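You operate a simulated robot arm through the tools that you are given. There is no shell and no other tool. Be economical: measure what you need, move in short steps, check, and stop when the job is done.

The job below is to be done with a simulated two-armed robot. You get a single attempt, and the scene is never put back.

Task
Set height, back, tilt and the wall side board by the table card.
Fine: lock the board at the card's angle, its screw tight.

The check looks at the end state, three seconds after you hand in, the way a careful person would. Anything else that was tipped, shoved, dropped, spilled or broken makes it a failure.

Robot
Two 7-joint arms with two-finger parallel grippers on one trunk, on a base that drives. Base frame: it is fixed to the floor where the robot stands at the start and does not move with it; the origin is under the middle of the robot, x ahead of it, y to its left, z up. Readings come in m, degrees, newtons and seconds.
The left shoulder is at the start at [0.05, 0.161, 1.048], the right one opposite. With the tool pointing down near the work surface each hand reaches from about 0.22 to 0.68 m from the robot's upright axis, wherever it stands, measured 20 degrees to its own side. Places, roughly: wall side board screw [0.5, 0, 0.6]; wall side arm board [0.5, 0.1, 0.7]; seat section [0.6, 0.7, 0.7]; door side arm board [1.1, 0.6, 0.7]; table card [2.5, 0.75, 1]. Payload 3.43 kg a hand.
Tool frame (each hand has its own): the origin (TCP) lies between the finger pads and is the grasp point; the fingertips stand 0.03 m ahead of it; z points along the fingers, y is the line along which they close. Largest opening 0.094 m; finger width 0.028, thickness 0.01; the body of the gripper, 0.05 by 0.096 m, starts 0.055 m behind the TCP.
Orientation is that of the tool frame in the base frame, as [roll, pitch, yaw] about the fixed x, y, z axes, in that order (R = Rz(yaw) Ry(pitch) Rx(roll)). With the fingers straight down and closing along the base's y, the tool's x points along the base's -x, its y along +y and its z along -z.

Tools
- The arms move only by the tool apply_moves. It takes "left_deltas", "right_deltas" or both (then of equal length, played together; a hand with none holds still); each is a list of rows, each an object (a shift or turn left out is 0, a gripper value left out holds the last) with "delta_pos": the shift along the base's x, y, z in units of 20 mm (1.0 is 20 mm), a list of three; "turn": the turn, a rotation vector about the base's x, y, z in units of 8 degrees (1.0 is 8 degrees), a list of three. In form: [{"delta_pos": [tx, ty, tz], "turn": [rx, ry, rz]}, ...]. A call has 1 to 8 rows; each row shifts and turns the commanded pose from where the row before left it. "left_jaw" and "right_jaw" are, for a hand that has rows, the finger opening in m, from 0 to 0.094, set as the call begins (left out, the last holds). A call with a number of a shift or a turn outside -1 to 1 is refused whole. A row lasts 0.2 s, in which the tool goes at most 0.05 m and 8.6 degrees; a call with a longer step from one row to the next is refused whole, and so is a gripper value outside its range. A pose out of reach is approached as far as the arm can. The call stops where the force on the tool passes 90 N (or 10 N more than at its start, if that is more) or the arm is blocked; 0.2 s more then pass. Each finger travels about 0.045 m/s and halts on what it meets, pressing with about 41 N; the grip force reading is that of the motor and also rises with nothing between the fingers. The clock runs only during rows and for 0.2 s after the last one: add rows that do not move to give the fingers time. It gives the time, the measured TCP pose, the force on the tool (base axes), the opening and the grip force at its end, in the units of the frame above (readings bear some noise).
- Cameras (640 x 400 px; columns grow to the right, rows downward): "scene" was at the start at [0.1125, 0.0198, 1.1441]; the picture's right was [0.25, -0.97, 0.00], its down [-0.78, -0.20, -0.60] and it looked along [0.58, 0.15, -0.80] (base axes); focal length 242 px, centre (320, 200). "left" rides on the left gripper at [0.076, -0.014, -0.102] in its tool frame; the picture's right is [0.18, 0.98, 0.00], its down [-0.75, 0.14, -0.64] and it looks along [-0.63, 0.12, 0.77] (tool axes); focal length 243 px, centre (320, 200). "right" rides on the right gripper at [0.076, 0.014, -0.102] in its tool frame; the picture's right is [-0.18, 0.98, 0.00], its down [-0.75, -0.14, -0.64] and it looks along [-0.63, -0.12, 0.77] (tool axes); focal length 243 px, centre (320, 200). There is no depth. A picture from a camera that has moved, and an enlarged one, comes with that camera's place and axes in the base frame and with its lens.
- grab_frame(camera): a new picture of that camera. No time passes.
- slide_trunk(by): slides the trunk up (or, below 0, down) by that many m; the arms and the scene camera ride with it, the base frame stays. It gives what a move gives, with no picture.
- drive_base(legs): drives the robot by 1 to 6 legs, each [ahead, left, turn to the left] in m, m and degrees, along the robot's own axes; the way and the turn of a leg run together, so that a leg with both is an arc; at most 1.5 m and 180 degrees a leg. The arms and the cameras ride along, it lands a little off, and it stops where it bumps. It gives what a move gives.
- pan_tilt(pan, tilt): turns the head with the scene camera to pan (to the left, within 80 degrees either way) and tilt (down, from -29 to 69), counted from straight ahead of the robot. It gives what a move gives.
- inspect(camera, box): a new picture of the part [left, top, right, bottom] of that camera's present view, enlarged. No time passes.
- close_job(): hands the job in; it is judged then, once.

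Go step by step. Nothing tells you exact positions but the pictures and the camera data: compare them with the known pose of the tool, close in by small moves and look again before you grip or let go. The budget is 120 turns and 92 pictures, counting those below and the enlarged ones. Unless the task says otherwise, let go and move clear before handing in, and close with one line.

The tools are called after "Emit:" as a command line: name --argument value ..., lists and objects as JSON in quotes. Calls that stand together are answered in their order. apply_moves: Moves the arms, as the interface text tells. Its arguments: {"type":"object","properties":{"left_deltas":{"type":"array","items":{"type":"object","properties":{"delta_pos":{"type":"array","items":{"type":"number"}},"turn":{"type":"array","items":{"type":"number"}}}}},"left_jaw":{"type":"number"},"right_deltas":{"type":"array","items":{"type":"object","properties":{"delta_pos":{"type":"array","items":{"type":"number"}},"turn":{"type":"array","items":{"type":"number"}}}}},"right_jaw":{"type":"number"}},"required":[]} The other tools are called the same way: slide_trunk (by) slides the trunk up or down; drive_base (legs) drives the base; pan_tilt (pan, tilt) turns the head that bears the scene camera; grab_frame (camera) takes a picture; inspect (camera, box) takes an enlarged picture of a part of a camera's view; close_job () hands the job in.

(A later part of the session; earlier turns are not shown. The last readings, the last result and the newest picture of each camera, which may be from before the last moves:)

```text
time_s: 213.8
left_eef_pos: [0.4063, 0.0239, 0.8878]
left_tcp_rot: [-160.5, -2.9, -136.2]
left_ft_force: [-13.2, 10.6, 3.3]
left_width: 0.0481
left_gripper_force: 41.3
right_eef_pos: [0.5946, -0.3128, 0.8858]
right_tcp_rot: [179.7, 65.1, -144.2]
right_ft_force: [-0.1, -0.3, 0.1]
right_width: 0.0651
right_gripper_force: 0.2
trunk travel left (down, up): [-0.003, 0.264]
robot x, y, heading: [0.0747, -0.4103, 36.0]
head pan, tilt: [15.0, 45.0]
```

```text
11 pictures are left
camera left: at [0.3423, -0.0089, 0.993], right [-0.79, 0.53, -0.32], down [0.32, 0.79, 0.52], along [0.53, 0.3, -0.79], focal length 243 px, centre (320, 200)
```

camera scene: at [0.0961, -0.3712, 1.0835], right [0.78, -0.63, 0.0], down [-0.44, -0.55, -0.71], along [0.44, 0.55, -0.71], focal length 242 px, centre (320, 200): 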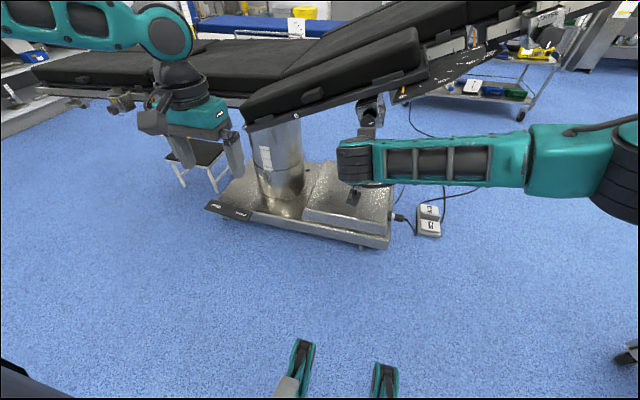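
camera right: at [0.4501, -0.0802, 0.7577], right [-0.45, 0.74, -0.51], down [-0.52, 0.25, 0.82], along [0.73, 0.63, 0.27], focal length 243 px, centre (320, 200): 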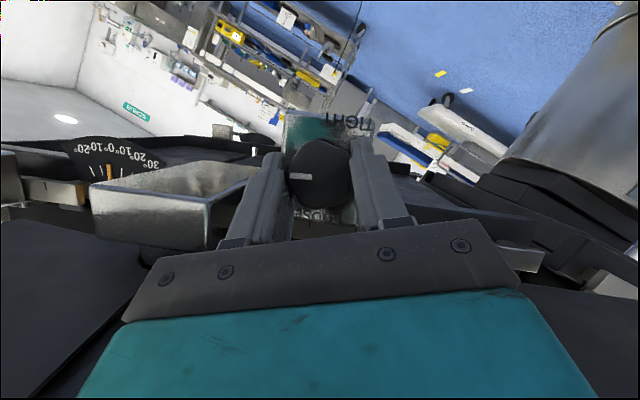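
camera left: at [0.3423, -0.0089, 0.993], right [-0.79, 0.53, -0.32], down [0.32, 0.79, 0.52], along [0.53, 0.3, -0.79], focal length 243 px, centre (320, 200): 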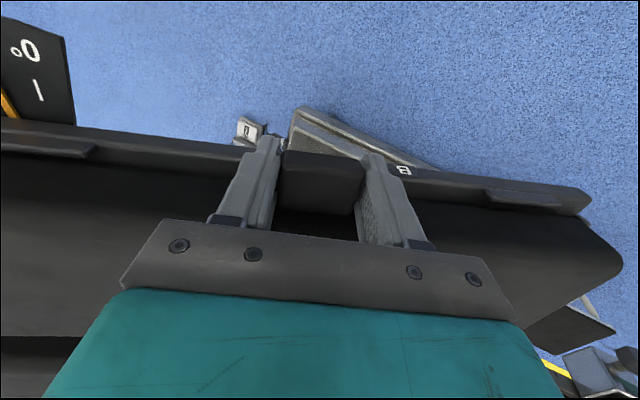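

The board swings freely with low force. Continuing the arc.

Emit:
apply_moves --left_deltas '[{"delta_pos": [-0.105, -0.87, 0.23], "turn": [-0.1, 0.137, 0.47]}, {"delta_pos": [-0.105, -0.87, 0.23], "turn": [-0.1, 0.137, 0.47]}, {"delta_pos": [0.02, -0.87, 0.26], "turn": [-0.1, 0.137, 0.47]}, {"delta_pos": [0.02, -0.87, 0.26], "turn": [-0.1, 0.137, 0.47]}, {}]'

Emit:
apply_moves --left_deltas '[{"delta_pos": [0.145, -0.85, 0.28], "turn": [-0.1, 0.137, 0.47]}, {"delta_pos": [0.145, -0.85, 0.28], "turn": [-0.1, 0.137, 0.47]}, {"delta_pos": [0.27, -0.815, 0.295], "turn": [-0.1, 0.137, 0.47]}, {"delta_pos": [0.27, -0.815, 0.295], "turn": [-0.1, 0.137, 0.47]}, {}]'

Emit:
apply_moves --left_deltas '[{"delta_pos": [0.38, -0.76, 0.305], "turn": [-0.1, 0.137, 0.47]}, {"delta_pos": [0.38, -0.76, 0.305], "turn": [-0.1, 0.137, 0.47]}, {}]'

Emit:
pan_tilt --pan -10 --tilt 40

Emit:
grab_frame --camera "scene"

```text
time_s: 215.0
left_eef_pos: [0.4011, -0.0451, 0.9104]
left_tcp_rot: [-161.9, -8.2, -120.8]
left_ft_force: [-38.8, 20.0, 6.4]
left_width: 0.0496
left_gripper_force: 41.2
right_eef_pos: [0.5932, -0.3139, 0.8873]
right_tcp_rot: [-180.0, 65.2, -144.0]
right_ft_force: [0.0, -0.2, -0.2]
right_width: 0.065
right_gripper_force: 0.0
trunk travel left (down, up): [-0.003, 0.264]
robot x, y, heading: [0.0733, -0.4105, 35.7]
head pan, tilt: [15.0, 45.0]
```

```text
time_s: 216.2
left_eef_pos: [0.4052, -0.1029, 0.9293]
left_tcp_rot: [-163.8, -12.4, -105.5]
left_ft_force: [26.1, 18.8, 14.2]
left_width: 0.0484
left_gripper_force: 40.7
left hand out of reach, approached as far as the arm can: row 2, 3, 4
right_eef_pos: [0.597, -0.3136, 0.8836]
right_tcp_rot: [179.5, 64.9, -144.4]
right_ft_force: [-1.3, 0.0, 1.0]
right_width: 0.0649
right_gripper_force: 0.0
trunk travel left (down, up): [-0.003, 0.264]
robot x, y, heading: [0.0723, -0.4086, 35.8]
head pan, tilt: [15.0, 45.0]
```

```text
time_s: 217.0
left_eef_pos: [0.3893, -0.1245, 0.9349]
left_tcp_rot: [-166.8, -14.8, -97.7]
left_ft_force: [0.2, 0.4, -1.0]
left_width: 0.01
left_gripper_force: 0.1
left hand out of reach, approached as far as the arm can: row 1, 2
right_eef_pos: [0.5953, -0.314, 0.8838]
right_tcp_rot: [179.5, 65.0, -144.4]
right_ft_force: [0.6, 0.2, -0.4]
right_width: 0.0651
right_gripper_force: 0.0
trunk travel left (down, up): [-0.003, 0.264]
robot x, y, heading: [0.0771, -0.4138, 35.9]
head pan, tilt: [15.0, 45.0]
```

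```text
time_s: 217.9
left_eef_pos: [0.3908, -0.1224, 0.9361]
left_tcp_rot: [-166.3, -14.6, -97.7]
left_ft_force: [0.2, -0.2, -0.1]
left_width: 0.0101
left_gripper_force: 0.1
right_eef_pos: [0.596, -0.314, 0.8853]
right_tcp_rot: [179.5, 65.0, -144.5]
right_ft_force: [-0.9, -0.1, -0.2]
right_width: 0.0649
right_gripper_force: 0.1
trunk travel left (down, up): [-0.003, 0.264]
robot x, y, heading: [0.0741, -0.4108, 36.2]
head pan, tilt: [-10.0, 40.0]
```

```text
10 pictures are left
camera scene: at [0.1853, -0.3507, 1.0907], right [0.44, -0.9, 0.0], down [-0.58, -0.28, -0.77], along [0.69, 0.34, -0.64], focal length 242 px, centre (320, 200)
```

scene: 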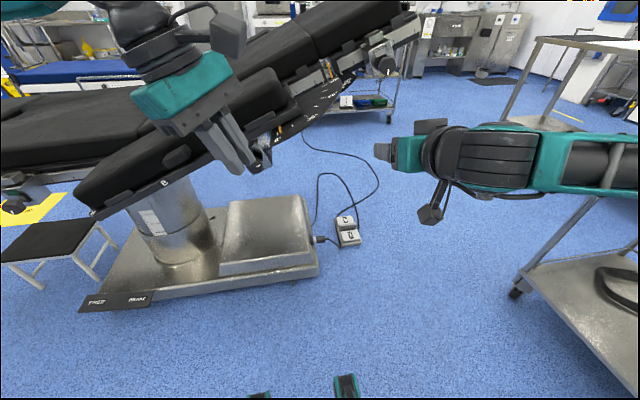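

The left hand ran out of reach and slipped off the lug. I'll check the angle now.

Emit:
inspect --camera "scene" --box '[60, 60, 360, 220]'

```text
2.13 times, centred on (210, 140) of scene
camera zoom: at [0.1853, -0.3507, 1.0907], right [0.44, -0.9, 0.0], down [-0.58, -0.28, -0.77], along [0.69, 0.34, -0.64], focal length 515 px, centre (555, 328)
```

zoom: 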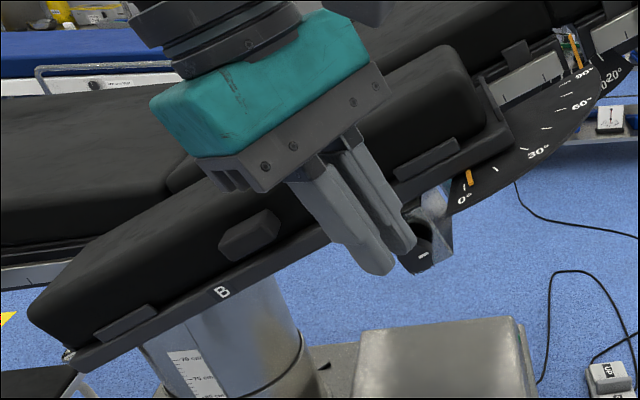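

Gravity swings the board back to 0° when it's released. I'll partly retighten the knob so friction can hold the board. First the left hand goes clear and the right hand returns to the knob.

Emit:
apply_moves --left_deltas '[{"delta_pos": [-0.8, -0.3, 0.6]}, {"delta_pos": [-0.8, -0.1, 0.6], "turn": [0.2, -0.275, -0.94]}, {"delta_pos": [-0.7, 0.4, 0.6], "turn": [0.2, -0.275, -0.94]}, {"delta_pos": [-0.7, 0.6, 0.6], "turn": [0.2, -0.275, -0.94]}, {"delta_pos": [-0.6, 0.8, 0], "turn": [0.2, -0.275, -0.94]}, {"delta_pos": [-0.6, 0.8, 0], "turn": [0.2, -0.275, -0.94]}, {"delta_pos": [-0.6, 0.8, 0], "turn": [0.1, -0.14, -0.5]}, {"delta_pos": [-0.6, 0.8, 0]}]'

Emit:
apply_moves --right_deltas '[{"delta_pos": [-0.59, 0.81, 0]}, {"delta_pos": [-0.59, 0.81, 0]}, {"delta_pos": [-0.59, 0.81, 0]}, {"delta_pos": [-0.59, 0.81, 0]}, {"delta_pos": [-0.59, 0.81, 0]}, {"delta_pos": [-0.59, 0.81, 0]}, {"delta_pos": [-0.59, 0.81, 0]}, {"delta_pos": [-0.59, 0.81, 0]}]'

Emit:
apply_moves --right_deltas '[{"delta_pos": [-0.59, 0.81, -0.3]}, {"delta_pos": [-0.59, 0.81, -0.7]}, {"delta_pos": [-0.59, 0.81, -0.8]}, {"delta_pos": [-0.59, 0.81, -0.8]}, {"delta_pos": [-0.59, 0.81, -0.8]}, {"delta_pos": [-0.53, 0.73, -0.8]}, {"delta_pos": [0, 0, -0.6]}, {}]'

```text
time_s: 219.7
left_eef_pos: [0.2827, -0.0459, 0.9855]
left_tcp_rot: [-160.0, -1.4, -140.5]
left_ft_force: [0.2, -0.5, 0.4]
left_width: 0.0097
left_gripper_force: 0.0
right_eef_pos: [0.5955, -0.3147, 0.8856]
right_tcp_rot: [179.4, 65.0, -144.4]
right_ft_force: [0.6, 0.2, -0.1]
right_width: 0.0652
right_gripper_force: 0.1
trunk travel left (down, up): [-0.003, 0.264]
robot x, y, heading: [0.0765, -0.413, 35.8]
head pan, tilt: [-10.0, 40.0]
```

```text
time_s: 221.5
left_eef_pos: [0.2834, -0.0456, 0.9866]
left_tcp_rot: [-160.0, -1.4, -140.5]
left_ft_force: [1.1, 0.3, -0.2]
left_width: 0.0099
left_gripper_force: 0.1
right_eef_pos: [0.4995, -0.1824, 0.8845]
right_tcp_rot: [179.4, 65.1, -144.4]
right_ft_force: [-0.1, 0.2, 0.2]
right_width: 0.0653
right_gripper_force: 0.1
trunk travel left (down, up): [-0.003, 0.264]
robot x, y, heading: [0.0752, -0.4107, 35.8]
head pan, tilt: [-10.0, 40.0]
```

```text
time_s: 223.3
left_eef_pos: [0.2825, -0.0465, 0.9857]
left_tcp_rot: [-160.0, -1.4, -140.4]
left_ft_force: [-0.1, 0.3, -0.1]
left_width: 0.0099
left_gripper_force: 0.0
right_eef_pos: [0.4307, -0.0883, 0.7883]
right_tcp_rot: [179.4, 65.0, -144.4]
right_ft_force: [-0.3, -0.7, 0.6]
right_width: 0.065
right_gripper_force: 0.1
trunk travel left (down, up): [-0.003, 0.264]
robot x, y, heading: [0.0815, -0.4124, 35.8]
head pan, tilt: [-10.0, 40.0]
```

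Emit:
apply_moves --right_deltas '[{"delta_pos": [0.81, 0.59, 0]}, {"delta_pos": [0.81, 0.59, 0]}, {"delta_pos": [0.81, 0.59, 0]}, {"delta_pos": [0.81, 0.59, 0]}, {"delta_pos": [0.81, 0.59, 0]}, {"delta_pos": [0.81, 0.59, 0]}, {"delta_pos": [0.81, 0.59, 0]}, {}]'

Emit:
apply_moves --right_deltas '[{"turn": [-0.81, -0.586, 0]}, {"turn": [-0.81, -0.586, 0]}, {"turn": [-0.81, -0.586, 0], "delta_pos": [-0.05, 0.1, 0]}, {"turn": [-0.81, -0.586, 0], "delta_pos": [-0.05, 0.1, 0]}, {"turn": [-0.65, -0.47, 0]}, {}]'

Emit:
grab_frame --camera "right"

```text
time_s: 225.1
left_eef_pos: [0.2832, -0.0462, 0.9866]
left_tcp_rot: [-160.0, -1.4, -140.4]
left_ft_force: [0.1, -0.6, 0.1]
left_width: 0.0099
left_gripper_force: 0.0
right_eef_pos: [0.5444, -0.0036, 0.7897]
right_tcp_rot: [179.5, 65.0, -144.3]
right_ft_force: [0.1, 0.2, -0.2]
right_width: 0.065
right_gripper_force: 0.0
trunk travel left (down, up): [-0.003, 0.264]
robot x, y, heading: [0.0739, -0.4139, 35.9]
head pan, tilt: [-10.0, 40.0]
```

```text
time_s: 226.5
left_eef_pos: [0.2839, -0.0464, 0.9857]
left_tcp_rot: [-160.0, -1.3, -140.4]
left_ft_force: [0.3, 0.5, 0.5]
left_width: 0.0101
left_gripper_force: 0.1
right_eef_pos: [0.5432, -0.0017, 0.7882]
right_tcp_rot: [-118.3, 45.3, -91.0]
right_ft_force: [-0.3, 0.0, -0.4]
right_width: 0.0655
right_gripper_force: 0.1
trunk travel left (down, up): [-0.003, 0.264]
robot x, y, heading: [0.0748, -0.4113, 35.8]
head pan, tilt: [-10.0, 40.0]
```

```text
8 pictures are left
camera right: at [0.4435, -0.0796, 0.7588], right [-0.45, 0.75, -0.48], down [-0.49, 0.23, 0.84], along [0.74, 0.62, 0.27], focal length 243 px, centre (320, 200)
```

right: 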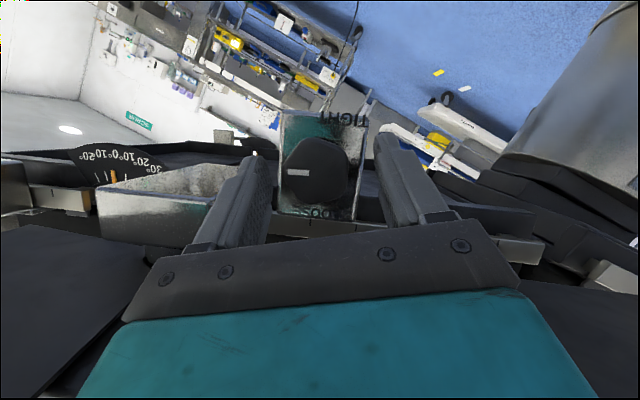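

The mark is about 95° from TIGHT. I'll grip and turn clockwise 56° for a friction hold.

Emit:
apply_moves --right_deltas '[{}, {}, {}, {"turn": [0.81, 0.586, 0]}, {"turn": [0.81, 0.586, 0]}, {"turn": [0.81, 0.586, 0], "delta_pos": [0.05, -0.1, 0]}, {"turn": [0.81, 0.586, 0], "delta_pos": [0.05, -0.1, 0]}, {"turn": [0.81, 0.586, 0]}]' --right_jaw 0.01

Emit:
apply_moves --right_deltas '[{"turn": [0.81, 0.586, 0]}, {"turn": [0.81, 0.586, 0]}, {}]'

```text
time_s: 228.3
left_eef_pos: [0.2839, -0.0473, 0.9858]
left_tcp_rot: [-160.1, -1.3, -140.4]
left_ft_force: [-0.5, -0.1, 0.4]
left_width: 0.0102
left_gripper_force: 0.0
right_eef_pos: [0.5446, -0.0061, 0.7891]
right_tcp_rot: [175.1, 65.0, -148.6]
right_ft_force: [7.7, -7.8, 8.9]
right_width: 0.0384
right_gripper_force: 45.2
trunk travel left (down, up): [-0.003, 0.264]
robot x, y, heading: [0.0763, -0.4128, 35.7]
head pan, tilt: [-10.0, 40.0]
```

```text
time_s: 229.1
left_eef_pos: [0.2838, -0.0475, 0.9864]
left_tcp_rot: [-160.2, -1.3, -140.4]
left_ft_force: [0.0, 1.1, -0.3]
left_width: 0.01
left_gripper_force: 0.0
right_eef_pos: [0.547, -0.0076, 0.7882]
right_tcp_rot: [142.3, 59.9, -177.9]
right_ft_force: [11.4, -12.7, 7.7]
right_width: 0.038
right_gripper_force: 45.1
trunk travel left (down, up): [-0.003, 0.264]
robot x, y, heading: [0.0792, -0.4099, 36.4]
head pan, tilt: [-10.0, 40.0]
```

Done: about 40° from TIGHT. Now I release, stow the right hand right again, and bring the left hand back to the lug.

Emit:
apply_moves --right_deltas '[{}, {}, {"delta_pos": [-0.81, -0.59, 0]}, {"delta_pos": [-0.81, -0.59, 0]}, {"delta_pos": [-0.81, -0.59, 0], "turn": [-0.81, -0.586, 0]}, {"delta_pos": [-0.81, -0.59, 0], "turn": [-0.81, -0.586, 0]}, {"delta_pos": [-0.81, -0.59, 0]}, {"delta_pos": [-0.81, -0.59, 0.2]}]' --right_jaw 0.065

Emit:
apply_moves --right_deltas '[{"delta_pos": [0, 0, 0.8]}, {"delta_pos": [0, 0, 0.8]}, {"delta_pos": [0.59, -0.81, 0.8]}, {"delta_pos": [0.59, -0.81, 0.8]}, {"delta_pos": [0.59, -0.81, 0.8]}, {"delta_pos": [0.59, -0.81, 0.7]}, {"delta_pos": [0.59, -0.81, 0]}, {"delta_pos": [0.59, -0.81, 0]}]'

Emit:
apply_moves --right_deltas '[{"delta_pos": [0.59, -0.81, 0]}, {"delta_pos": [0.59, -0.81, 0]}, {"delta_pos": [0.59, -0.81, 0]}, {"delta_pos": [0.59, -0.81, 0]}, {"delta_pos": [0.59, -0.81, 0]}, {"delta_pos": [0.59, -0.81, 0]}, {"delta_pos": [0.59, -0.81, 0]}, {"delta_pos": [0.59, -0.81, 0]}]' --left_deltas '[{"delta_pos": [0.6, 0.7, 0]}, {"delta_pos": [0.6, 0.7, 0]}, {"delta_pos": [0.65, 0.7, 0]}, {"delta_pos": [0.65, 0.7, -0.4]}, {"delta_pos": [0.85, 0.7, -0.5]}, {"delta_pos": [0.9, 0.7, -0.5]}, {"delta_pos": [0.9, 0.5, -0.5]}, {"delta_pos": [0.9, 0.1, -0.3]}]' --left_jaw 0.088

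```text
time_s: 230.9
left_eef_pos: [0.2816, -0.0456, 0.9855]
left_tcp_rot: [-160.0, -1.3, -140.4]
left_ft_force: [-0.4, 0.5, -0.2]
left_width: 0.0101
left_gripper_force: 0.1
right_eef_pos: [0.4451, -0.0749, 0.7914]
right_tcp_rot: [175.8, 65.0, -147.6]
right_ft_force: [0.7, 0.4, -0.3]
right_width: 0.0648
right_gripper_force: 0.0
trunk travel left (down, up): [-0.003, 0.264]
robot x, y, heading: [0.0778, -0.41, 36.2]
head pan, tilt: [-10.0, 40.0]
```

```text
time_s: 232.7
left_eef_pos: [0.2803, -0.0403, 0.9843]
left_tcp_rot: [-159.9, -1.2, -140.0]
left_ft_force: [-0.4, -0.1, 0.3]
left_width: 0.0098
left_gripper_force: 0.1
right_eef_pos: [0.4987, -0.1525, 0.8884]
right_tcp_rot: [173.8, 65.1, -145.0]
right_ft_force: [-16.4, 31.9, -2.7]
right_width: 0.0854
right_gripper_force: 18.0
trunk travel left (down, up): [-0.003, 0.264]
robot x, y, heading: [0.0749, -0.4118, 36.4]
head pan, tilt: [-10.0, 40.0]
stopped in row 8 (right hand): the force on the tool passed its limit (the readings are from after the stop); the commanded pose is now the measured one
```

```text
time_s: 233.1
left_eef_pos: [0.2903, -0.0274, 0.986]
left_tcp_rot: [-159.9, -1.3, -139.8]
left_ft_force: [0.2, -0.9, -0.5]
left_width: 0.0481
left_gripper_force: 0.0
right_eef_pos: [0.4951, -0.1558, 0.8916]
right_tcp_rot: [172.0, 65.3, -143.4]
right_ft_force: [-16.9, 30.8, -4.5]
right_width: 0.0846
right_gripper_force: 17.3
trunk travel left (down, up): [-0.003, 0.264]
robot x, y, heading: [0.0749, -0.4119, 36.5]
head pan, tilt: [-10.0, 40.0]
stopped in row 2 (right hand): the force on the tool passed its limit (the readings are from after the stop); the commanded pose is now the measured one
```

The right hand snagged something at the board's end. I'll back it straight out and look.

Emit:
apply_moves --right_deltas '[{"delta_pos": [-0.6, 0.0, 0]}, {"delta_pos": [-0.8, -0.59, 0]}, {"delta_pos": [-0.8, -0.59, 0]}, {"delta_pos": [-0.8, -0.59, 0]}, {}]'

Emit:
grab_frame --camera "right"

```text
time_s: 234.3
left_eef_pos: [0.2912, -0.0299, 0.986]
left_tcp_rot: [-160.1, -1.2, -139.9]
left_ft_force: [-0.1, -0.7, -1.6]
left_width: 0.0876
left_gripper_force: 0.0
right_eef_pos: [0.4413, -0.1987, 0.8916]
right_tcp_rot: [172.0, 65.3, -144.6]
right_ft_force: [0.5, -0.6, -0.6]
right_width: 0.0649
right_gripper_force: 0.1
trunk travel left (down, up): [-0.003, 0.264]
robot x, y, heading: [0.0714, -0.4115, 36.4]
head pan, tilt: [-10.0, 40.0]
```

```text
7 pictures are left
camera right: at [0.3386, -0.2722, 0.8654], right [-0.6, 0.77, 0.22], down [-0.07, -0.33, 0.94], along [0.8, 0.55, 0.25], focal length 243 px, centre (320, 200)
```

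right: 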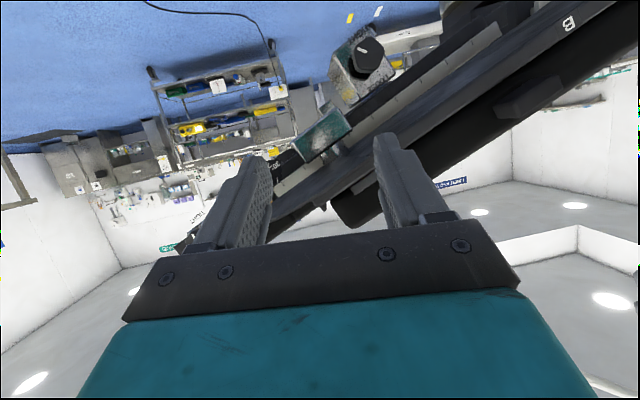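

Nothing appears disturbed. I'll move the right hand clear at this distance and put the left hand above the lug.

Emit:
apply_moves --right_deltas '[{"delta_pos": [0.59, -0.81, 0]}, {"delta_pos": [0.59, -0.81, 0]}, {"delta_pos": [0.59, -0.81, 0]}, {"delta_pos": [0.59, -0.81, 0]}, {"delta_pos": [0.59, -0.81, 0]}, {"delta_pos": [0.59, -0.81, 0]}, {"delta_pos": [0.59, -0.81, 0]}, {"delta_pos": [0.59, -0.81, 0]}]' --left_deltas '[{"delta_pos": [0.97, 0.66, 0], "turn": [0.1, -0.137, -0.47]}, {"delta_pos": [0.97, 0.66, 0]}, {"delta_pos": [0.97, 0.66, 0]}, {"delta_pos": [0.97, 0.66, 0]}, {"delta_pos": [0.97, 0.66, -0.5]}, {"delta_pos": [0.95, 0.65, -0.8]}, {"delta_pos": [0, 0, -0.9]}, {}]' --left_jaw 0.088

Emit:
grab_frame --camera "left"

```text
time_s: 236.1
left_eef_pos: [0.4056, 0.0503, 0.9431]
left_tcp_rot: [-160.0, -0.1, -143.6]
left_ft_force: [-1.0, -0.7, 0.6]
left_width: 0.0881
left_gripper_force: 0.0
right_eef_pos: [0.5527, -0.3088, 0.8897]
right_tcp_rot: [172.3, 65.3, -144.4]
right_ft_force: [0.6, -0.7, 0.1]
right_width: 0.0652
right_gripper_force: 0.1
right hand out of reach, approached as far as the arm can: row 4, 5, 6, 7
trunk travel left (down, up): [-0.003, 0.264]
robot x, y, heading: [0.0765, -0.409, 36.6]
head pan, tilt: [-10.0, 40.0]
```

```text
6 pictures are left
camera left: at [0.3333, 0.0233, 1.0437], right [-0.7, 0.63, -0.34], down [0.4, 0.73, 0.56], along [0.6, 0.25, -0.76], focal length 243 px, centre (320, 200)
```

left: 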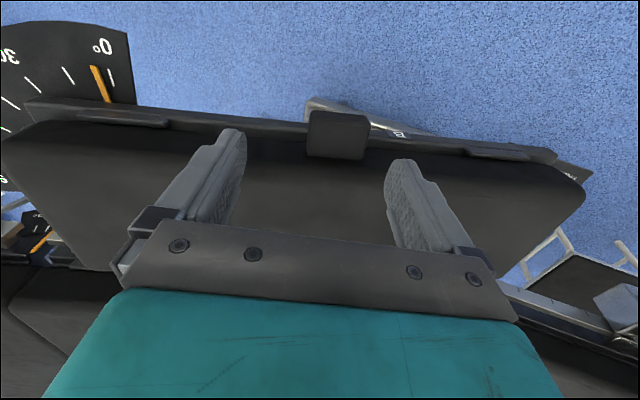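

The board now sits at about 5° and stays there, so the friction holds. I'll grip the lug again, slightly adjusted.

Emit:
apply_moves --left_deltas '[{"delta_pos": [0.12, -0.2, -0.9], "turn": [-0.12, 0.17, 0.58]}, {"delta_pos": [0.12, -0.2, -0.9]}, {"delta_pos": [0.11, -0.2, -0.9]}, {}]'

Emit:
apply_moves --left_deltas '[{}, {}, {}, {}, {}]' --left_jaw 0.01

Emit:
apply_moves --left_deltas '[{"delta_pos": [-0.22, -0.85, 0.2], "turn": [-0.1, 0.137, 0.47]}, {"delta_pos": [-0.105, -0.87, 0.23], "turn": [-0.1, 0.137, 0.47]}, {"delta_pos": [-0.105, -0.87, 0.23], "turn": [-0.1, 0.137, 0.47]}, {}]'

```text
time_s: 237.1
left_eef_pos: [0.4128, 0.0374, 0.8855]
left_tcp_rot: [-160.2, -1.7, -139.0]
left_ft_force: [-4.6, -0.7, 4.2]
left_width: 0.087
left_gripper_force: 0.0
right_eef_pos: [0.5521, -0.3075, 0.8892]
right_tcp_rot: [172.1, 65.3, -144.5]
right_ft_force: [0.7, 0.3, 0.8]
right_width: 0.065
right_gripper_force: 0.1
trunk travel left (down, up): [-0.003, 0.264]
robot x, y, heading: [0.0732, -0.4092, 36.2]
head pan, tilt: [-10.0, 40.0]
```

```text
time_s: 238.3
left_eef_pos: [0.4124, 0.0386, 0.8864]
left_tcp_rot: [-160.2, -1.6, -139.0]
left_ft_force: [-2.4, 8.6, -0.9]
left_width: 0.0482
left_gripper_force: 40.8
right_eef_pos: [0.5525, -0.3081, 0.8897]
right_tcp_rot: [172.3, 65.2, -144.3]
right_ft_force: [-1.0, -0.1, -0.7]
right_width: 0.0648
right_gripper_force: 0.0
trunk travel left (down, up): [-0.003, 0.264]
robot x, y, heading: [0.0727, -0.4093, 36.4]
head pan, tilt: [-10.0, 40.0]
```

```text
time_s: 239.3
left_eef_pos: [0.4065, -0.0171, 0.9013]
left_tcp_rot: [-160.6, -5.7, -127.8]
left_ft_force: [-0.4, -0.8, -0.2]
left_width: 0.01
left_gripper_force: 0.0
right_eef_pos: [0.553, -0.3091, 0.8905]
right_tcp_rot: [172.0, 65.1, -144.6]
right_ft_force: [-0.6, 0.1, -0.1]
right_width: 0.0651
right_gripper_force: 0.1
trunk travel left (down, up): [-0.003, 0.264]
robot x, y, heading: [0.0754, -0.4098, 36.3]
head pan, tilt: [-10.0, 40.0]
```

The pinch slipped, so the drag is higher than the grip. I'll see how far the board got.

Emit:
inspect --camera "scene" --box '[40, 40, 380, 250]'

```text
1.88 times, centred on (210, 145) of scene
camera zoom: at [0.1842, -0.3488, 1.0909], right [0.45, -0.9, 0.0], down [-0.58, -0.29, -0.77], along [0.69, 0.34, -0.64], focal length 455 px, centre (527, 304)
```

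zoom: 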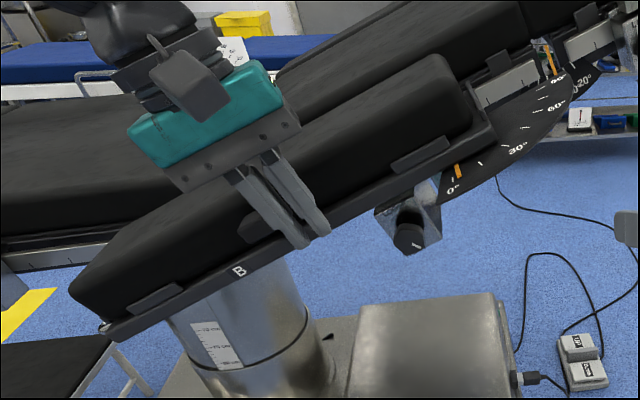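

Still at 5°. I'll loosen the knob by about 24° for lighter drag, with the left hand backing off first.

Emit:
apply_moves --left_deltas '[{"delta_pos": [-0.8, -0.59, 0.3], "turn": [0.1, -0.14, -0.47]}, {"delta_pos": [-0.8, -0.59, 0.3], "turn": [0.1, -0.14, -0.47]}, {"delta_pos": [-0.59, 0.81, 0.5], "turn": [0.1, -0.14, -0.47]}, {"delta_pos": [-0.59, 0.81, 0.5], "turn": [0.1, -0.14, -0.47]}, {"delta_pos": [-0.59, 0.81, 0.5]}, {"delta_pos": [-0.59, 0.81, 0.5]}, {"delta_pos": [-0.59, 0.81, 0]}, {"delta_pos": [-0.59, 0.81, 0]}]' --right_deltas '[{"delta_pos": [-0.59, 0.81, 0]}, {"delta_pos": [-0.59, 0.81, 0]}, {"delta_pos": [-0.59, 0.81, 0]}, {"delta_pos": [-0.59, 0.81, 0]}, {"delta_pos": [-0.59, 0.81, 0]}, {"delta_pos": [-0.59, 0.81, 0]}, {"delta_pos": [-0.59, 0.81, 0]}, {"delta_pos": [-0.59, 0.81, 0]}]' --left_jaw 0.088

Emit:
apply_moves --right_deltas '[{"delta_pos": [-0.59, 0.81, -0.6], "turn": [0.6, 0.43, 0]}, {"delta_pos": [-0.59, 0.81, -0.9]}, {"delta_pos": [-0.59, 0.81, -0.9]}, {"delta_pos": [-0.59, 0.81, -0.9]}, {"delta_pos": [-0.25, 0.35, -0.9]}, {"delta_pos": [0, 0, -0.85]}, {"delta_pos": [0.81, 0.59, 0]}, {}]'

```text
time_s: 241.1
left_eef_pos: [0.3029, 0.0604, 0.9545]
left_tcp_rot: [-160.0, -0.4, -142.8]
left_ft_force: [-0.6, 0.1, 0.4]
left_width: 0.0882
left_gripper_force: 0.0
right_eef_pos: [0.4571, -0.1777, 0.8909]
right_tcp_rot: [172.2, 65.4, -144.4]
right_ft_force: [-0.2, -0.4, 0.1]
right_width: 0.065
right_gripper_force: 0.0
trunk travel left (down, up): [-0.003, 0.264]
robot x, y, heading: [0.0727, -0.4128, 36.5]
head pan, tilt: [-10.0, 40.0]
```

```text
time_s: 242.9
left_eef_pos: [0.3028, 0.0593, 0.9542]
left_tcp_rot: [-159.9, -0.1, -142.8]
left_ft_force: [0.2, 0.7, 0.0]
left_width: 0.0881
left_gripper_force: 0.1
right_eef_pos: [0.4208, -0.0944, 0.7873]
right_tcp_rot: [158.3, 64.6, -157.0]
right_ft_force: [0.4, 0.4, -0.2]
right_width: 0.0651
right_gripper_force: 0.1
trunk travel left (down, up): [-0.003, 0.264]
robot x, y, heading: [0.0741, -0.4113, 36.5]
head pan, tilt: [-10.0, 40.0]
```

Emit:
apply_moves --right_deltas '[{"delta_pos": [0.84, 0.58, 0], "turn": [0.7, 0.5, 0]}, {"delta_pos": [0.84, 0.58, 0]}, {"delta_pos": [0.84, 0.58, 0]}, {"delta_pos": [0.84, 0.58, 0]}, {"delta_pos": [0.84, 0.58, 0]}, {"delta_pos": [0.84, 0.58, 0]}, {"delta_pos": [0.84, 0.58, 0]}, {"delta_pos": [0.4, 0.28, 0]}]'

Emit:
apply_moves --right_deltas '[{}, {}, {}, {"turn": [-0.81, -0.586, 0]}, {"turn": [-0.81, -0.586, 0]}, {"turn": [-0.81, -0.586, 0]}, {}]' --right_jaw 0.01

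```text
time_s: 244.7
left_eef_pos: [0.3039, 0.0595, 0.9548]
left_tcp_rot: [-160.0, -0.2, -142.7]
left_ft_force: [-0.5, -0.2, -0.1]
left_width: 0.0878
left_gripper_force: 0.1
right_eef_pos: [0.547, -0.0079, 0.7885]
right_tcp_rot: [143.6, 62.3, -170.2]
right_ft_force: [0.2, -0.6, 0.2]
right_width: 0.0649
right_gripper_force: 0.0
trunk travel left (down, up): [-0.003, 0.264]
robot x, y, heading: [0.0773, -0.4117, 36.5]
head pan, tilt: [-10.0, 40.0]
```

```text
time_s: 246.3
left_eef_pos: [0.3025, 0.059, 0.9543]
left_tcp_rot: [-159.9, -0.2, -142.7]
left_ft_force: [-0.2, 0.1, -0.2]
left_width: 0.088
left_gripper_force: 0.0
right_eef_pos: [0.5463, -0.0068, 0.7889]
right_tcp_rot: [-162.1, 63.1, -121.2]
right_ft_force: [4.6, 3.9, -0.7]
right_width: 0.0397
right_gripper_force: 45.6
trunk travel left (down, up): [-0.003, 0.264]
robot x, y, heading: [0.075, -0.408, 36.3]
head pan, tilt: [-10.0, 40.0]
```

Now about 64° from TIGHT. Right hand releases, retracts fully, and stows; left goes back to the lug.

Emit:
apply_moves --right_deltas '[{}, {}, {"delta_pos": [-0.84, -0.58, 0]}, {"delta_pos": [-0.84, -0.58, 0]}, {"delta_pos": [-0.84, -0.58, 0]}, {"delta_pos": [-0.84, -0.58, 0], "turn": [0.6, 0.43, 0]}, {"delta_pos": [-0.84, -0.58, 0]}, {"delta_pos": [-0.84, -0.58, 0]}]' --right_jaw 0.065

Emit:
apply_moves --right_deltas '[{"delta_pos": [-0.84, -0.58, 0.3]}, {"delta_pos": [-0.84, -0.58, 0.7]}, {"delta_pos": [0, 0, 0.9]}, {"delta_pos": [0, 0, 0.9]}, {"delta_pos": [0, 0, 0.9]}, {"delta_pos": [0.59, -0.81, 0.9]}, {"delta_pos": [0.59, -0.81, 0]}, {"delta_pos": [0.59, -0.81, 0]}]'

Emit:
apply_moves --right_deltas '[{"delta_pos": [0.59, -0.81, 0]}, {"delta_pos": [0.59, -0.81, 0]}, {"delta_pos": [0.59, -0.81, 0]}, {"delta_pos": [0.59, -0.81, 0]}, {"delta_pos": [0.59, -0.81, 0]}, {"delta_pos": [0.59, -0.81, 0]}, {}]' --left_deltas '[{"delta_pos": [0.9, -0.07, 0]}, {"delta_pos": [0.9, -0.1, 0], "turn": [-0.1, 0.137, 0.47]}, {"delta_pos": [0.9, -0.2, 0]}, {"delta_pos": [0.9, -0.2, -0.3]}, {"delta_pos": [0.9, -0.2, -0.3]}, {"delta_pos": [0.9, -0.2, 0]}, {"delta_pos": [0.02, -0.08, 0]}]'

Emit:
apply_moves --left_deltas '[{"delta_pos": [0.05, -0.05, -1.0]}, {"delta_pos": [0, 0, -1.0]}, {"delta_pos": [0, 0, -0.85]}, {}]'

```text
time_s: 248.1
left_eef_pos: [0.3021, 0.0592, 0.9546]
left_tcp_rot: [-159.9, -0.2, -142.8]
left_ft_force: [0.4, -0.8, -0.8]
left_width: 0.0881
left_gripper_force: 0.1
right_eef_pos: [0.4455, -0.0769, 0.7914]
right_tcp_rot: [-175.3, 64.9, -133.2]
right_ft_force: [-0.1, 0.2, -0.6]
right_width: 0.0651
right_gripper_force: 0.0
trunk travel left (down, up): [-0.003, 0.264]
robot x, y, heading: [0.0772, -0.4102, 36.3]
head pan, tilt: [-10.0, 40.0]
```

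```text
time_s: 249.9
left_eef_pos: [0.3034, 0.0596, 0.9533]
left_tcp_rot: [-160.0, -0.2, -142.8]
left_ft_force: [-0.4, -0.3, -0.7]
left_width: 0.0881
left_gripper_force: 0.1
right_eef_pos: [0.4466, -0.149, 0.883]
right_tcp_rot: [-175.2, 65.0, -133.1]
right_ft_force: [0.6, 0.2, -0.8]
right_width: 0.0651
right_gripper_force: 0.0
trunk travel left (down, up): [-0.003, 0.264]
robot x, y, heading: [0.0724, -0.4086, 36.7]
head pan, tilt: [-10.0, 40.0]
```

```text
time_s: 251.5
left_eef_pos: [0.4093, 0.0394, 0.9425]
left_tcp_rot: [-160.1, -1.6, -138.9]
left_ft_force: [0.4, 0.1, -0.2]
left_width: 0.0882
left_gripper_force: 0.2
right_eef_pos: [0.5181, -0.2457, 0.8809]
right_tcp_rot: [-175.2, 64.8, -133.2]
right_ft_force: [-0.6, 0.4, -0.2]
right_width: 0.0651
right_gripper_force: 0.1
trunk travel left (down, up): [-0.003, 0.264]
robot x, y, heading: [0.073, -0.4101, 36.3]
head pan, tilt: [-10.0, 40.0]
```

```text
time_s: 252.5
left_eef_pos: [0.4116, 0.0376, 0.8853]
left_tcp_rot: [-159.9, -1.5, -138.8]
left_ft_force: [-2.1, 0.6, 8.1]
left_width: 0.088
left_gripper_force: 0.2
right_eef_pos: [0.5172, -0.2465, 0.8823]
right_tcp_rot: [-175.2, 64.9, -133.2]
right_ft_force: [-0.1, 0.5, 0.2]
right_width: 0.0649
right_gripper_force: 0.1
trunk travel left (down, up): [-0.003, 0.264]
robot x, y, heading: [0.0736, -0.4077, 36.5]
head pan, tilt: [-10.0, 40.0]
```

Emit:
apply_moves --left_deltas '[{}, {}, {}, {}, {}]' --right_deltas '[{"delta_pos": [0.4, -0.95, 0]}, {"delta_pos": [0.4, -0.95, 0]}, {"delta_pos": [0.4, -0.95, 0]}, {"delta_pos": [0.4, -0.95, 0]}, {}]' --left_jaw 0.01

Emit:
apply_moves --left_deltas '[{"delta_pos": [-0.11, -0.43, 0.1], "turn": [-0.05, 0.07, 0.24]}, {"delta_pos": [-0.11, -0.43, 0.1], "turn": [-0.05, 0.07, 0.24]}, {"delta_pos": [-0.05, -0.43, 0.11], "turn": [-0.05, 0.07, 0.24]}, {"delta_pos": [-0.05, -0.43, 0.11], "turn": [-0.05, 0.07, 0.24]}, {}]'

```text
time_s: 253.7
left_eef_pos: [0.4113, 0.0381, 0.8838]
left_tcp_rot: [-160.1, -1.5, -139.0]
left_ft_force: [-4.8, 6.0, 6.6]
left_width: 0.0479
left_gripper_force: 41.3
right_eef_pos: [0.5577, -0.3154, 0.8811]
right_tcp_rot: [-175.0, 64.9, -133.0]
right_ft_force: [0.3, -0.3, 1.6]
right_width: 0.0651
right_gripper_force: 0.1
right hand out of reach, approached as far as the arm can: row 3, 4
trunk travel left (down, up): [-0.003, 0.264]
robot x, y, heading: [0.0739, -0.4129, 36.7]
head pan, tilt: [-10.0, 40.0]
```

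```text
time_s: 254.9
left_eef_pos: [0.4037, 0.0128, 0.8907]
left_tcp_rot: [-160.8, -4.1, -130.5]
left_ft_force: [-14.1, 40.6, 0.2]
left_width: 0.0481
left_gripper_force: 40.5
right_eef_pos: [0.5566, -0.313, 0.881]
right_tcp_rot: [-174.7, 64.9, -132.6]
right_ft_force: [-0.1, 0.6, 0.4]
right_width: 0.065
right_gripper_force: 0.1
trunk travel left (down, up): [-0.003, 0.264]
robot x, y, heading: [0.0743, -0.4114, 36.5]
head pan, tilt: [-10.0, 40.0]
```

Still gripping, and the board follows against about 40 N of drag. Continuing slowly.

Emit:
apply_moves --left_deltas '[{"delta_pos": [-0.05, -0.43, 0.11], "turn": [-0.05, 0.07, 0.24]}, {"delta_pos": [-0.05, -0.43, 0.11], "turn": [-0.05, 0.07, 0.24]}, {"delta_pos": [0.01, -0.43, 0.13], "turn": [-0.05, 0.07, 0.24]}, {"delta_pos": [0.01, -0.43, 0.13], "turn": [-0.05, 0.07, 0.24]}, {}]'

Emit:
apply_moves --left_deltas '[{"delta_pos": [0.01, -0.43, 0.13], "turn": [-0.05, 0.07, 0.24]}, {"delta_pos": [0.01, -0.43, 0.13], "turn": [-0.05, 0.07, 0.24]}, {"delta_pos": [0.07, -0.43, 0.14], "turn": [-0.05, 0.07, 0.24]}, {"delta_pos": [0.07, -0.43, 0.14], "turn": [-0.05, 0.07, 0.24]}, {}]'

```text
time_s: 256.1
left_eef_pos: [0.3974, -0.0239, 0.9009]
left_tcp_rot: [-161.7, -6.8, -122.9]
left_ft_force: [-39.2, 43.5, 11.2]
left_width: 0.0483
left_gripper_force: 41.1
right_eef_pos: [0.5544, -0.3146, 0.8828]
right_tcp_rot: [-174.6, 64.8, -132.4]
right_ft_force: [-0.2, -0.4, 0.8]
right_width: 0.0653
right_gripper_force: 0.0
trunk travel left (down, up): [-0.003, 0.264]
robot x, y, heading: [0.0732, -0.4101, 36.4]
head pan, tilt: [-10.0, 40.0]
```

```text
time_s: 257.3
left_eef_pos: [0.3982, -0.0589, 0.9106]
left_tcp_rot: [-163.3, -9.7, -115.3]
left_ft_force: [-49.9, 34.2, 8.3]
left_width: 0.0482
left_gripper_force: 41.2
right_eef_pos: [0.5545, -0.3144, 0.8826]
right_tcp_rot: [-174.4, 65.0, -132.3]
right_ft_force: [0.4, -0.3, 0.1]
right_width: 0.0652
right_gripper_force: 0.0
trunk travel left (down, up): [-0.003, 0.264]
robot x, y, heading: [0.0744, -0.4116, 36.5]
head pan, tilt: [-10.0, 40.0]
```

Emit:
apply_moves --left_deltas '[{"delta_pos": [-0.2, -0.43, 0.14], "turn": [-0.05, 0.07, 0.24]}, {"delta_pos": [-0.1, -0.43, 0.14], "turn": [-0.05, 0.07, 0.24]}, {"delta_pos": [0.0, -0.42, 0.14], "turn": [-0.05, 0.07, 0.24]}, {"delta_pos": [0.05, -0.42, 0.14], "turn": [-0.05, 0.07, 0.24]}, {}]'

```text
time_s: 258.5
left_eef_pos: [0.3997, -0.0943, 0.9214]
left_tcp_rot: [-163.7, -11.6, -107.5]
left_ft_force: [14.6, 25.1, -12.8]
left_width: 0.0479
left_gripper_force: 41.4
left hand out of reach, approached as far as the arm can: row 4
right_eef_pos: [0.5587, -0.3141, 0.8788]
right_tcp_rot: [-175.2, 64.7, -133.1]
right_ft_force: [0.3, 0.4, 0.1]
right_width: 0.0651
right_gripper_force: 0.0
trunk travel left (down, up): [-0.003, 0.264]
robot x, y, heading: [0.0768, -0.411, 36.4]
head pan, tilt: [-10.0, 40.0]
```

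At about 36° and at the arm's limit. The drag should hold, so I'll release, go over the board, and push it from the inner side instead.

Emit:
apply_moves --left_deltas '[{}, {}, {"delta_pos": [0, 0, 1]}, {"delta_pos": [0, 0, 1]}, {"delta_pos": [0, 0, 1], "turn": [0.2, -0.275, -0.94]}, {"delta_pos": [0, 0, 1], "turn": [0.2, -0.275, -0.94]}, {"delta_pos": [0, 0.3, 1], "turn": [0.2, -0.275, -0.94]}, {"delta_pos": [0, 0.5, 0.5], "turn": [0.2, -0.275, -0.94]}]' --left_jaw 0.075

Emit:
apply_moves --left_deltas '[{"delta_pos": [0, 0.9, 0], "turn": [0.81, 0.586, 0]}, {"delta_pos": [0, 0.9, 0], "turn": [0.81, 0.586, 0]}, {"delta_pos": [0, 1, 0], "turn": [0.4, 0.29, 0]}, {"delta_pos": [0, 1, 0]}, {"delta_pos": [0, 1, 0]}, {"delta_pos": [0, 1, 0]}, {"delta_pos": [0, 1, 0]}, {"delta_pos": [0, 1, 0]}]' --left_jaw 0.0

Emit:
grab_frame --camera "scene"

```text
time_s: 260.3
left_eef_pos: [0.3881, -0.0738, 1.0055]
left_tcp_rot: [-160.7, -5.7, -127.2]
left_ft_force: [0.0, -0.5, -0.4]
left_width: 0.0751
left_gripper_force: 0.0
left hand out of reach, approached as far as the arm can: row 4, 5, 6, 8
right_eef_pos: [0.5568, -0.3154, 0.8806]
right_tcp_rot: [-175.3, 64.9, -133.1]
right_ft_force: [-0.3, 0.2, 0.2]
right_width: 0.065
right_gripper_force: 0.0
trunk travel left (down, up): [-0.003, 0.264]
robot x, y, heading: [0.077, -0.4067, 36.5]
head pan, tilt: [-10.0, 40.0]
```

```text
time_s: 262.1
left_eef_pos: [0.3434, 0.1531, 1.0106]
left_tcp_rot: [-179.7, 0.6, -126.1]
left_ft_force: [0.3, 0.4, 0.1]
left_width: 0.0
left_gripper_force: 33.3
left hand out of reach, approached as far as the arm can: row 1, 2, 3, 7
right_eef_pos: [0.5579, -0.3155, 0.8804]
right_tcp_rot: [-175.3, 64.9, -133.1]
right_ft_force: [-0.4, 0.6, 0.2]
right_width: 0.065
right_gripper_force: 0.0
trunk travel left (down, up): [-0.003, 0.264]
robot x, y, heading: [0.072, -0.411, 36.4]
head pan, tilt: [-10.0, 40.0]
```

```text
4 pictures are left
camera scene: at [0.184, -0.3476, 1.0907], right [0.45, -0.9, 0.0], down [-0.58, -0.29, -0.77], along [0.69, 0.34, -0.64], focal length 242 px, centre (320, 200)
```

scene: 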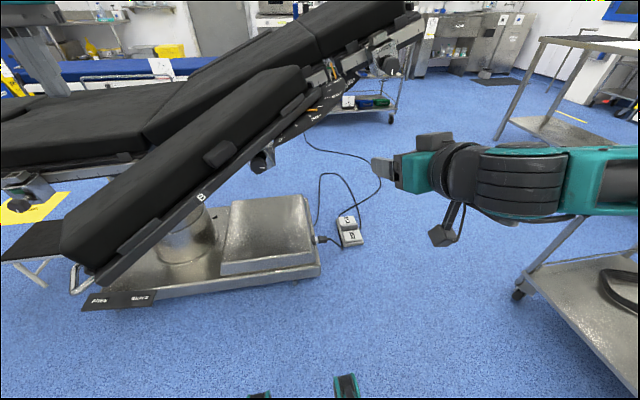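

The board holds at roughly 28–30°. I'll put the left fingers down behind the inner edge.

Emit:
apply_moves --left_deltas '[{"delta_pos": [0.92, 0.16, 0]}, {"delta_pos": [0.92, 0.16, 0]}, {"delta_pos": [0.92, 0.16, 0]}, {"delta_pos": [0.92, 0.16, 0]}, {"delta_pos": [0.92, 0.16, 0]}, {}]'

Emit:
apply_moves --left_deltas '[{"delta_pos": [0, 0, -1]}, {"delta_pos": [0, 0, -1]}, {"delta_pos": [0, 0, -1]}, {"delta_pos": [0, 0, -1]}, {"delta_pos": [0, 0, -1]}, {"delta_pos": [0, 0, -1]}, {"delta_pos": [0, 0, -1]}]'

```text
time_s: 263.5
left_eef_pos: [0.3546, 0.1466, 0.9893]
left_tcp_rot: [-179.8, 0.4, -126.1]
left_ft_force: [-0.3, -0.1, 0.6]
left_width: 0.0002
left_gripper_force: 33.4
left hand out of reach, approached as far as the arm can: row 1, 2, 3, 4, 5
right_eef_pos: [0.5573, -0.3156, 0.8812]
right_tcp_rot: [-175.2, 64.9, -133.0]
right_ft_force: [0.4, -0.6, 0.8]
right_width: 0.065
right_gripper_force: 0.0
trunk travel left (down, up): [-0.003, 0.264]
robot x, y, heading: [0.0748, -0.4115, 36.6]
head pan, tilt: [-10.0, 40.0]
```

```text
time_s: 265.1
left_eef_pos: [0.3537, 0.1451, 0.8486]
left_tcp_rot: [-179.9, 0.5, -126.0]
left_ft_force: [0.5, -0.1, -1.3]
left_width: 0.0001
left_gripper_force: 33.3
right_eef_pos: [0.5581, -0.3155, 0.8802]
right_tcp_rot: [-175.3, 64.9, -133.2]
right_ft_force: [-0.1, -0.7, 0.4]
right_width: 0.065
right_gripper_force: 0.0
trunk travel left (down, up): [-0.003, 0.264]
robot x, y, heading: [0.0784, -0.4118, 36.6]
head pan, tilt: [-10.0, 40.0]
```

No contact on the way down, so the fingers are behind the inner edge. Now I push outward in small steps.

Emit:
apply_moves --left_deltas '[{"delta_pos": [-0.2, -0.46, 0]}, {"delta_pos": [-0.2, -0.46, 0]}, {"delta_pos": [-0.2, -0.46, 0]}, {"delta_pos": [-0.2, -0.46, 0]}, {}]'

Emit:
grab_frame --camera "left"

```text
time_s: 266.3
left_eef_pos: [0.3389, 0.1144, 0.8527]
left_tcp_rot: [-179.7, 0.9, -125.8]
left_ft_force: [9.9, 26.2, 11.6]
left_width: 0.0
left_gripper_force: 32.7
right_eef_pos: [0.5581, -0.3151, 0.8811]
right_tcp_rot: [-175.3, 64.8, -133.0]
right_ft_force: [0.2, -0.2, 0.5]
right_width: 0.0652
right_gripper_force: 0.1
trunk travel left (down, up): [-0.003, 0.264]
robot x, y, heading: [0.0759, -0.4075, 36.5]
head pan, tilt: [-10.0, 40.0]
```

```text
3 pictures are left
camera left: at [0.3054, 0.0437, 0.9523], right [-0.91, 0.43, -0.01], down [0.32, 0.69, 0.65], along [0.28, 0.59, -0.76], focal length 243 px, centre (320, 200)
```

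left: 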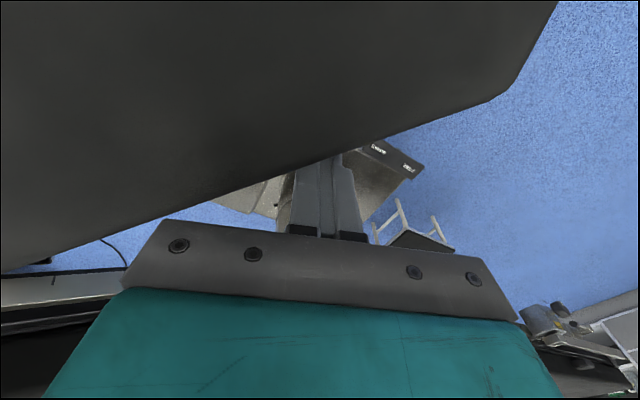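

The edge geometry says about 40° now. I'll push roughly 18° more along the arc.

Emit:
apply_moves --left_deltas '[{"delta_pos": [-0.27, -0.78, 0.19]}, {"delta_pos": [-0.27, -0.78, 0.19]}, {"delta_pos": [-0.25, -0.78, 0.19]}, {"delta_pos": [-0.22, -0.8, 0.19]}, {"delta_pos": [-0.2, -0.8, 0.19]}, {"delta_pos": [-0.18, -0.8, 0.19]}, {}]'

Emit:
inspect --camera "scene" --box '[200, 40, 400, 180]'

```text
time_s: 267.9
left_eef_pos: [0.312, 0.0185, 0.8742]
left_tcp_rot: [-179.8, 0.8, -125.9]
left_ft_force: [-5.1, 33.4, 14.9]
left_width: 0.0
left_gripper_force: 32.4
right_eef_pos: [0.5571, -0.3154, 0.8803]
right_tcp_rot: [-174.9, 64.9, -132.9]
right_ft_force: [-0.4, 0.1, -0.1]
right_width: 0.0651
right_gripper_force: 0.0
trunk travel left (down, up): [-0.003, 0.264]
robot x, y, heading: [0.0773, -0.4135, 36.4]
head pan, tilt: [-10.0, 40.0]
```

```text
2.86 times, centred on (300, 110) of scene
camera zoom: at [0.1832, -0.3459, 1.0907], right [0.45, -0.9, 0.0], down [-0.57, -0.29, -0.77], along [0.69, 0.34, -0.64], focal length 690 px, centre (377, 457)
```

zoom: 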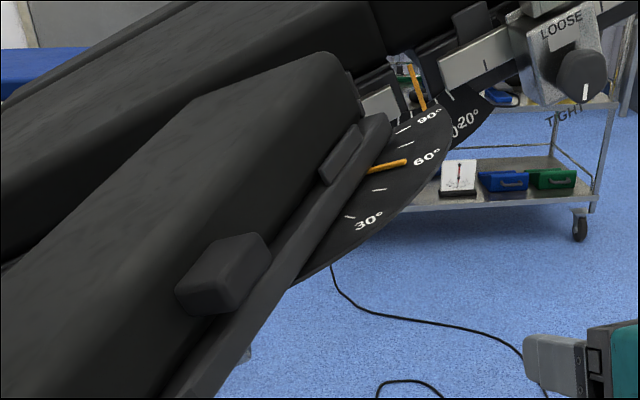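

The pointer is very close to 60°. One enlarged look to fine-tune it.

Emit:
inspect --camera "scene" --box '[310, 74, 366, 124]'

```text
8.00 times, centred on (338, 99) of scene
camera zoom: at [0.1832, -0.3459, 1.0907], right [0.45, -0.9, 0.0], down [-0.57, -0.29, -0.77], along [0.69, 0.34, -0.64], focal length 1932 px, centre (176, 1008)
```

zoom: 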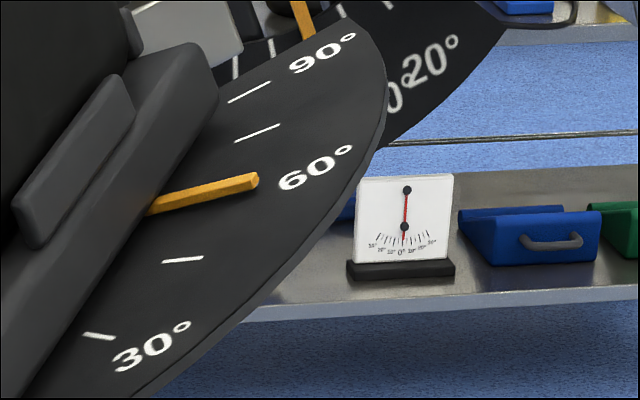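

The pointer sits on the 60° mark. With the left fingers holding the board, the right hand now goes under it from the right to tighten the knob.

Emit:
apply_moves --right_deltas '[{"delta_pos": [-0.43, 0.6, 0], "turn": [-0.6, -0.43, 0]}, {"delta_pos": [-0.43, 0.9, -0.3], "turn": [0, 0, 1]}, {"delta_pos": [-0.43, 0.96, -0.5], "turn": [0, 0, 1]}, {"delta_pos": [-0.43, 0.96, -0.6], "turn": [0, 0, 1]}, {"delta_pos": [-0.43, 0.96, -0.6]}, {"delta_pos": [-0.43, 0.96, -0.6]}, {"delta_pos": [-0.43, 0.96, -0.6]}, {"delta_pos": [-0.43, 0.96, -0.6]}]'

Emit:
apply_moves --right_deltas '[{"delta_pos": [-0.4, 1.0, -0.5]}, {"delta_pos": [0, 0.35, -0.3]}, {}]'

```text
time_s: 269.7
left_eef_pos: [0.311, 0.018, 0.8731]
left_tcp_rot: [-179.9, 0.5, -126.0]
left_ft_force: [-0.7, 27.2, 3.2]
left_width: 0.0
left_gripper_force: 33.1
right_eef_pos: [0.5016, -0.1974, 0.8224]
right_tcp_rot: [-162.3, 63.1, -97.4]
right_ft_force: [0.3, 0.8, -0.1]
right_width: 0.0651
right_gripper_force: 0.2
right hand out of reach, approached as far as the arm can: row 7, 8
trunk travel left (down, up): [-0.003, 0.264]
robot x, y, heading: [0.0736, -0.4106, 36.6]
head pan, tilt: [-10.0, 40.0]
```

```text
time_s: 270.5
left_eef_pos: [0.3113, 0.0175, 0.8734]
left_tcp_rot: [-179.7, 0.5, -125.9]
left_ft_force: [0.8, 25.6, 2.0]
left_width: 0.0
left_gripper_force: 33.1
right_eef_pos: [0.4992, -0.1877, 0.8171]
right_tcp_rot: [-162.6, 62.9, -97.7]
right_ft_force: [-0.6, -0.4, -0.3]
right_width: 0.0651
right_gripper_force: 0.0
right hand out of reach, approached as far as the arm can: row 1, 2
trunk travel left (down, up): [-0.003, 0.264]
robot x, y, heading: [0.0754, -0.4073, 36.6]
head pan, tilt: [-10.0, 40.0]
```

Emit:
apply_moves --right_deltas '[{"delta_pos": [0.6, 0.6, 0]}, {"delta_pos": [0.3, 0.98, -0.1]}, {"delta_pos": [0.2, 0.98, -0.3]}, {"delta_pos": [0.2, 0.98, -0.3]}, {}]'

```text
time_s: 271.7
left_eef_pos: [0.3097, 0.0182, 0.8723]
left_tcp_rot: [-179.9, 0.4, -125.9]
left_ft_force: [0.1, 24.2, 0.9]
left_width: 0.0
left_gripper_force: 32.7
right_eef_pos: [0.5262, -0.1188, 0.8045]
right_tcp_rot: [-162.7, 62.9, -97.6]
right_ft_force: [-0.1, -0.6, -0.6]
right_width: 0.065
right_gripper_force: 0.0
trunk travel left (down, up): [-0.003, 0.264]
robot x, y, heading: [0.0756, -0.411, 36.5]
head pan, tilt: [-10.0, 40.0]
```

Emit:
apply_moves --right_deltas '[{"delta_pos": [-0.04, 1.0, -0.1]}, {"delta_pos": [-0.04, 1.0, -0.1]}, {"delta_pos": [0.41, 0.8, -0.14]}, {"delta_pos": [0.41, 0.8, -0.14]}, {"delta_pos": [0.41, 0.8, -0.14]}, {"delta_pos": [0.35, 0.7, -0.14]}, {}]'

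```text
time_s: 273.3
left_eef_pos: [0.3116, 0.0174, 0.8724]
left_tcp_rot: [-179.9, 0.5, -126.1]
left_ft_force: [-2.0, 24.8, -0.3]
left_width: 0.0
left_gripper_force: 33.6
right_eef_pos: [0.561, -0.0189, 0.7891]
right_tcp_rot: [-162.1, 63.0, -97.4]
right_ft_force: [0.7, -4.4, 1.9]
right_width: 0.0663
right_gripper_force: 1.4
right hand out of reach, approached as far as the arm can: row 1
trunk travel left (down, up): [-0.003, 0.264]
robot x, y, heading: [0.0735, -0.4075, 36.6]
head pan, tilt: [-10.0, 40.0]
```

Emit:
apply_moves --right_deltas '[{"delta_pos": [-0.1, -0.1, 0]}, {}, {}, {}, {}]' --right_jaw 0.01

```text
time_s: 274.5
left_eef_pos: [0.3105, 0.0173, 0.8733]
left_tcp_rot: [-179.9, 0.3, -126.1]
left_ft_force: [-3.3, 24.2, -0.2]
left_width: 0.0
left_gripper_force: 32.8
right_eef_pos: [0.5598, -0.0211, 0.7897]
right_tcp_rot: [-162.0, 63.1, -97.3]
right_ft_force: [9.8, 3.3, 7.0]
right_width: 0.0611
right_gripper_force: 45.0
trunk travel left (down, up): [-0.003, 0.264]
robot x, y, heading: [0.0736, -0.4065, 36.4]
head pan, tilt: [-10.0, 40.0]
```

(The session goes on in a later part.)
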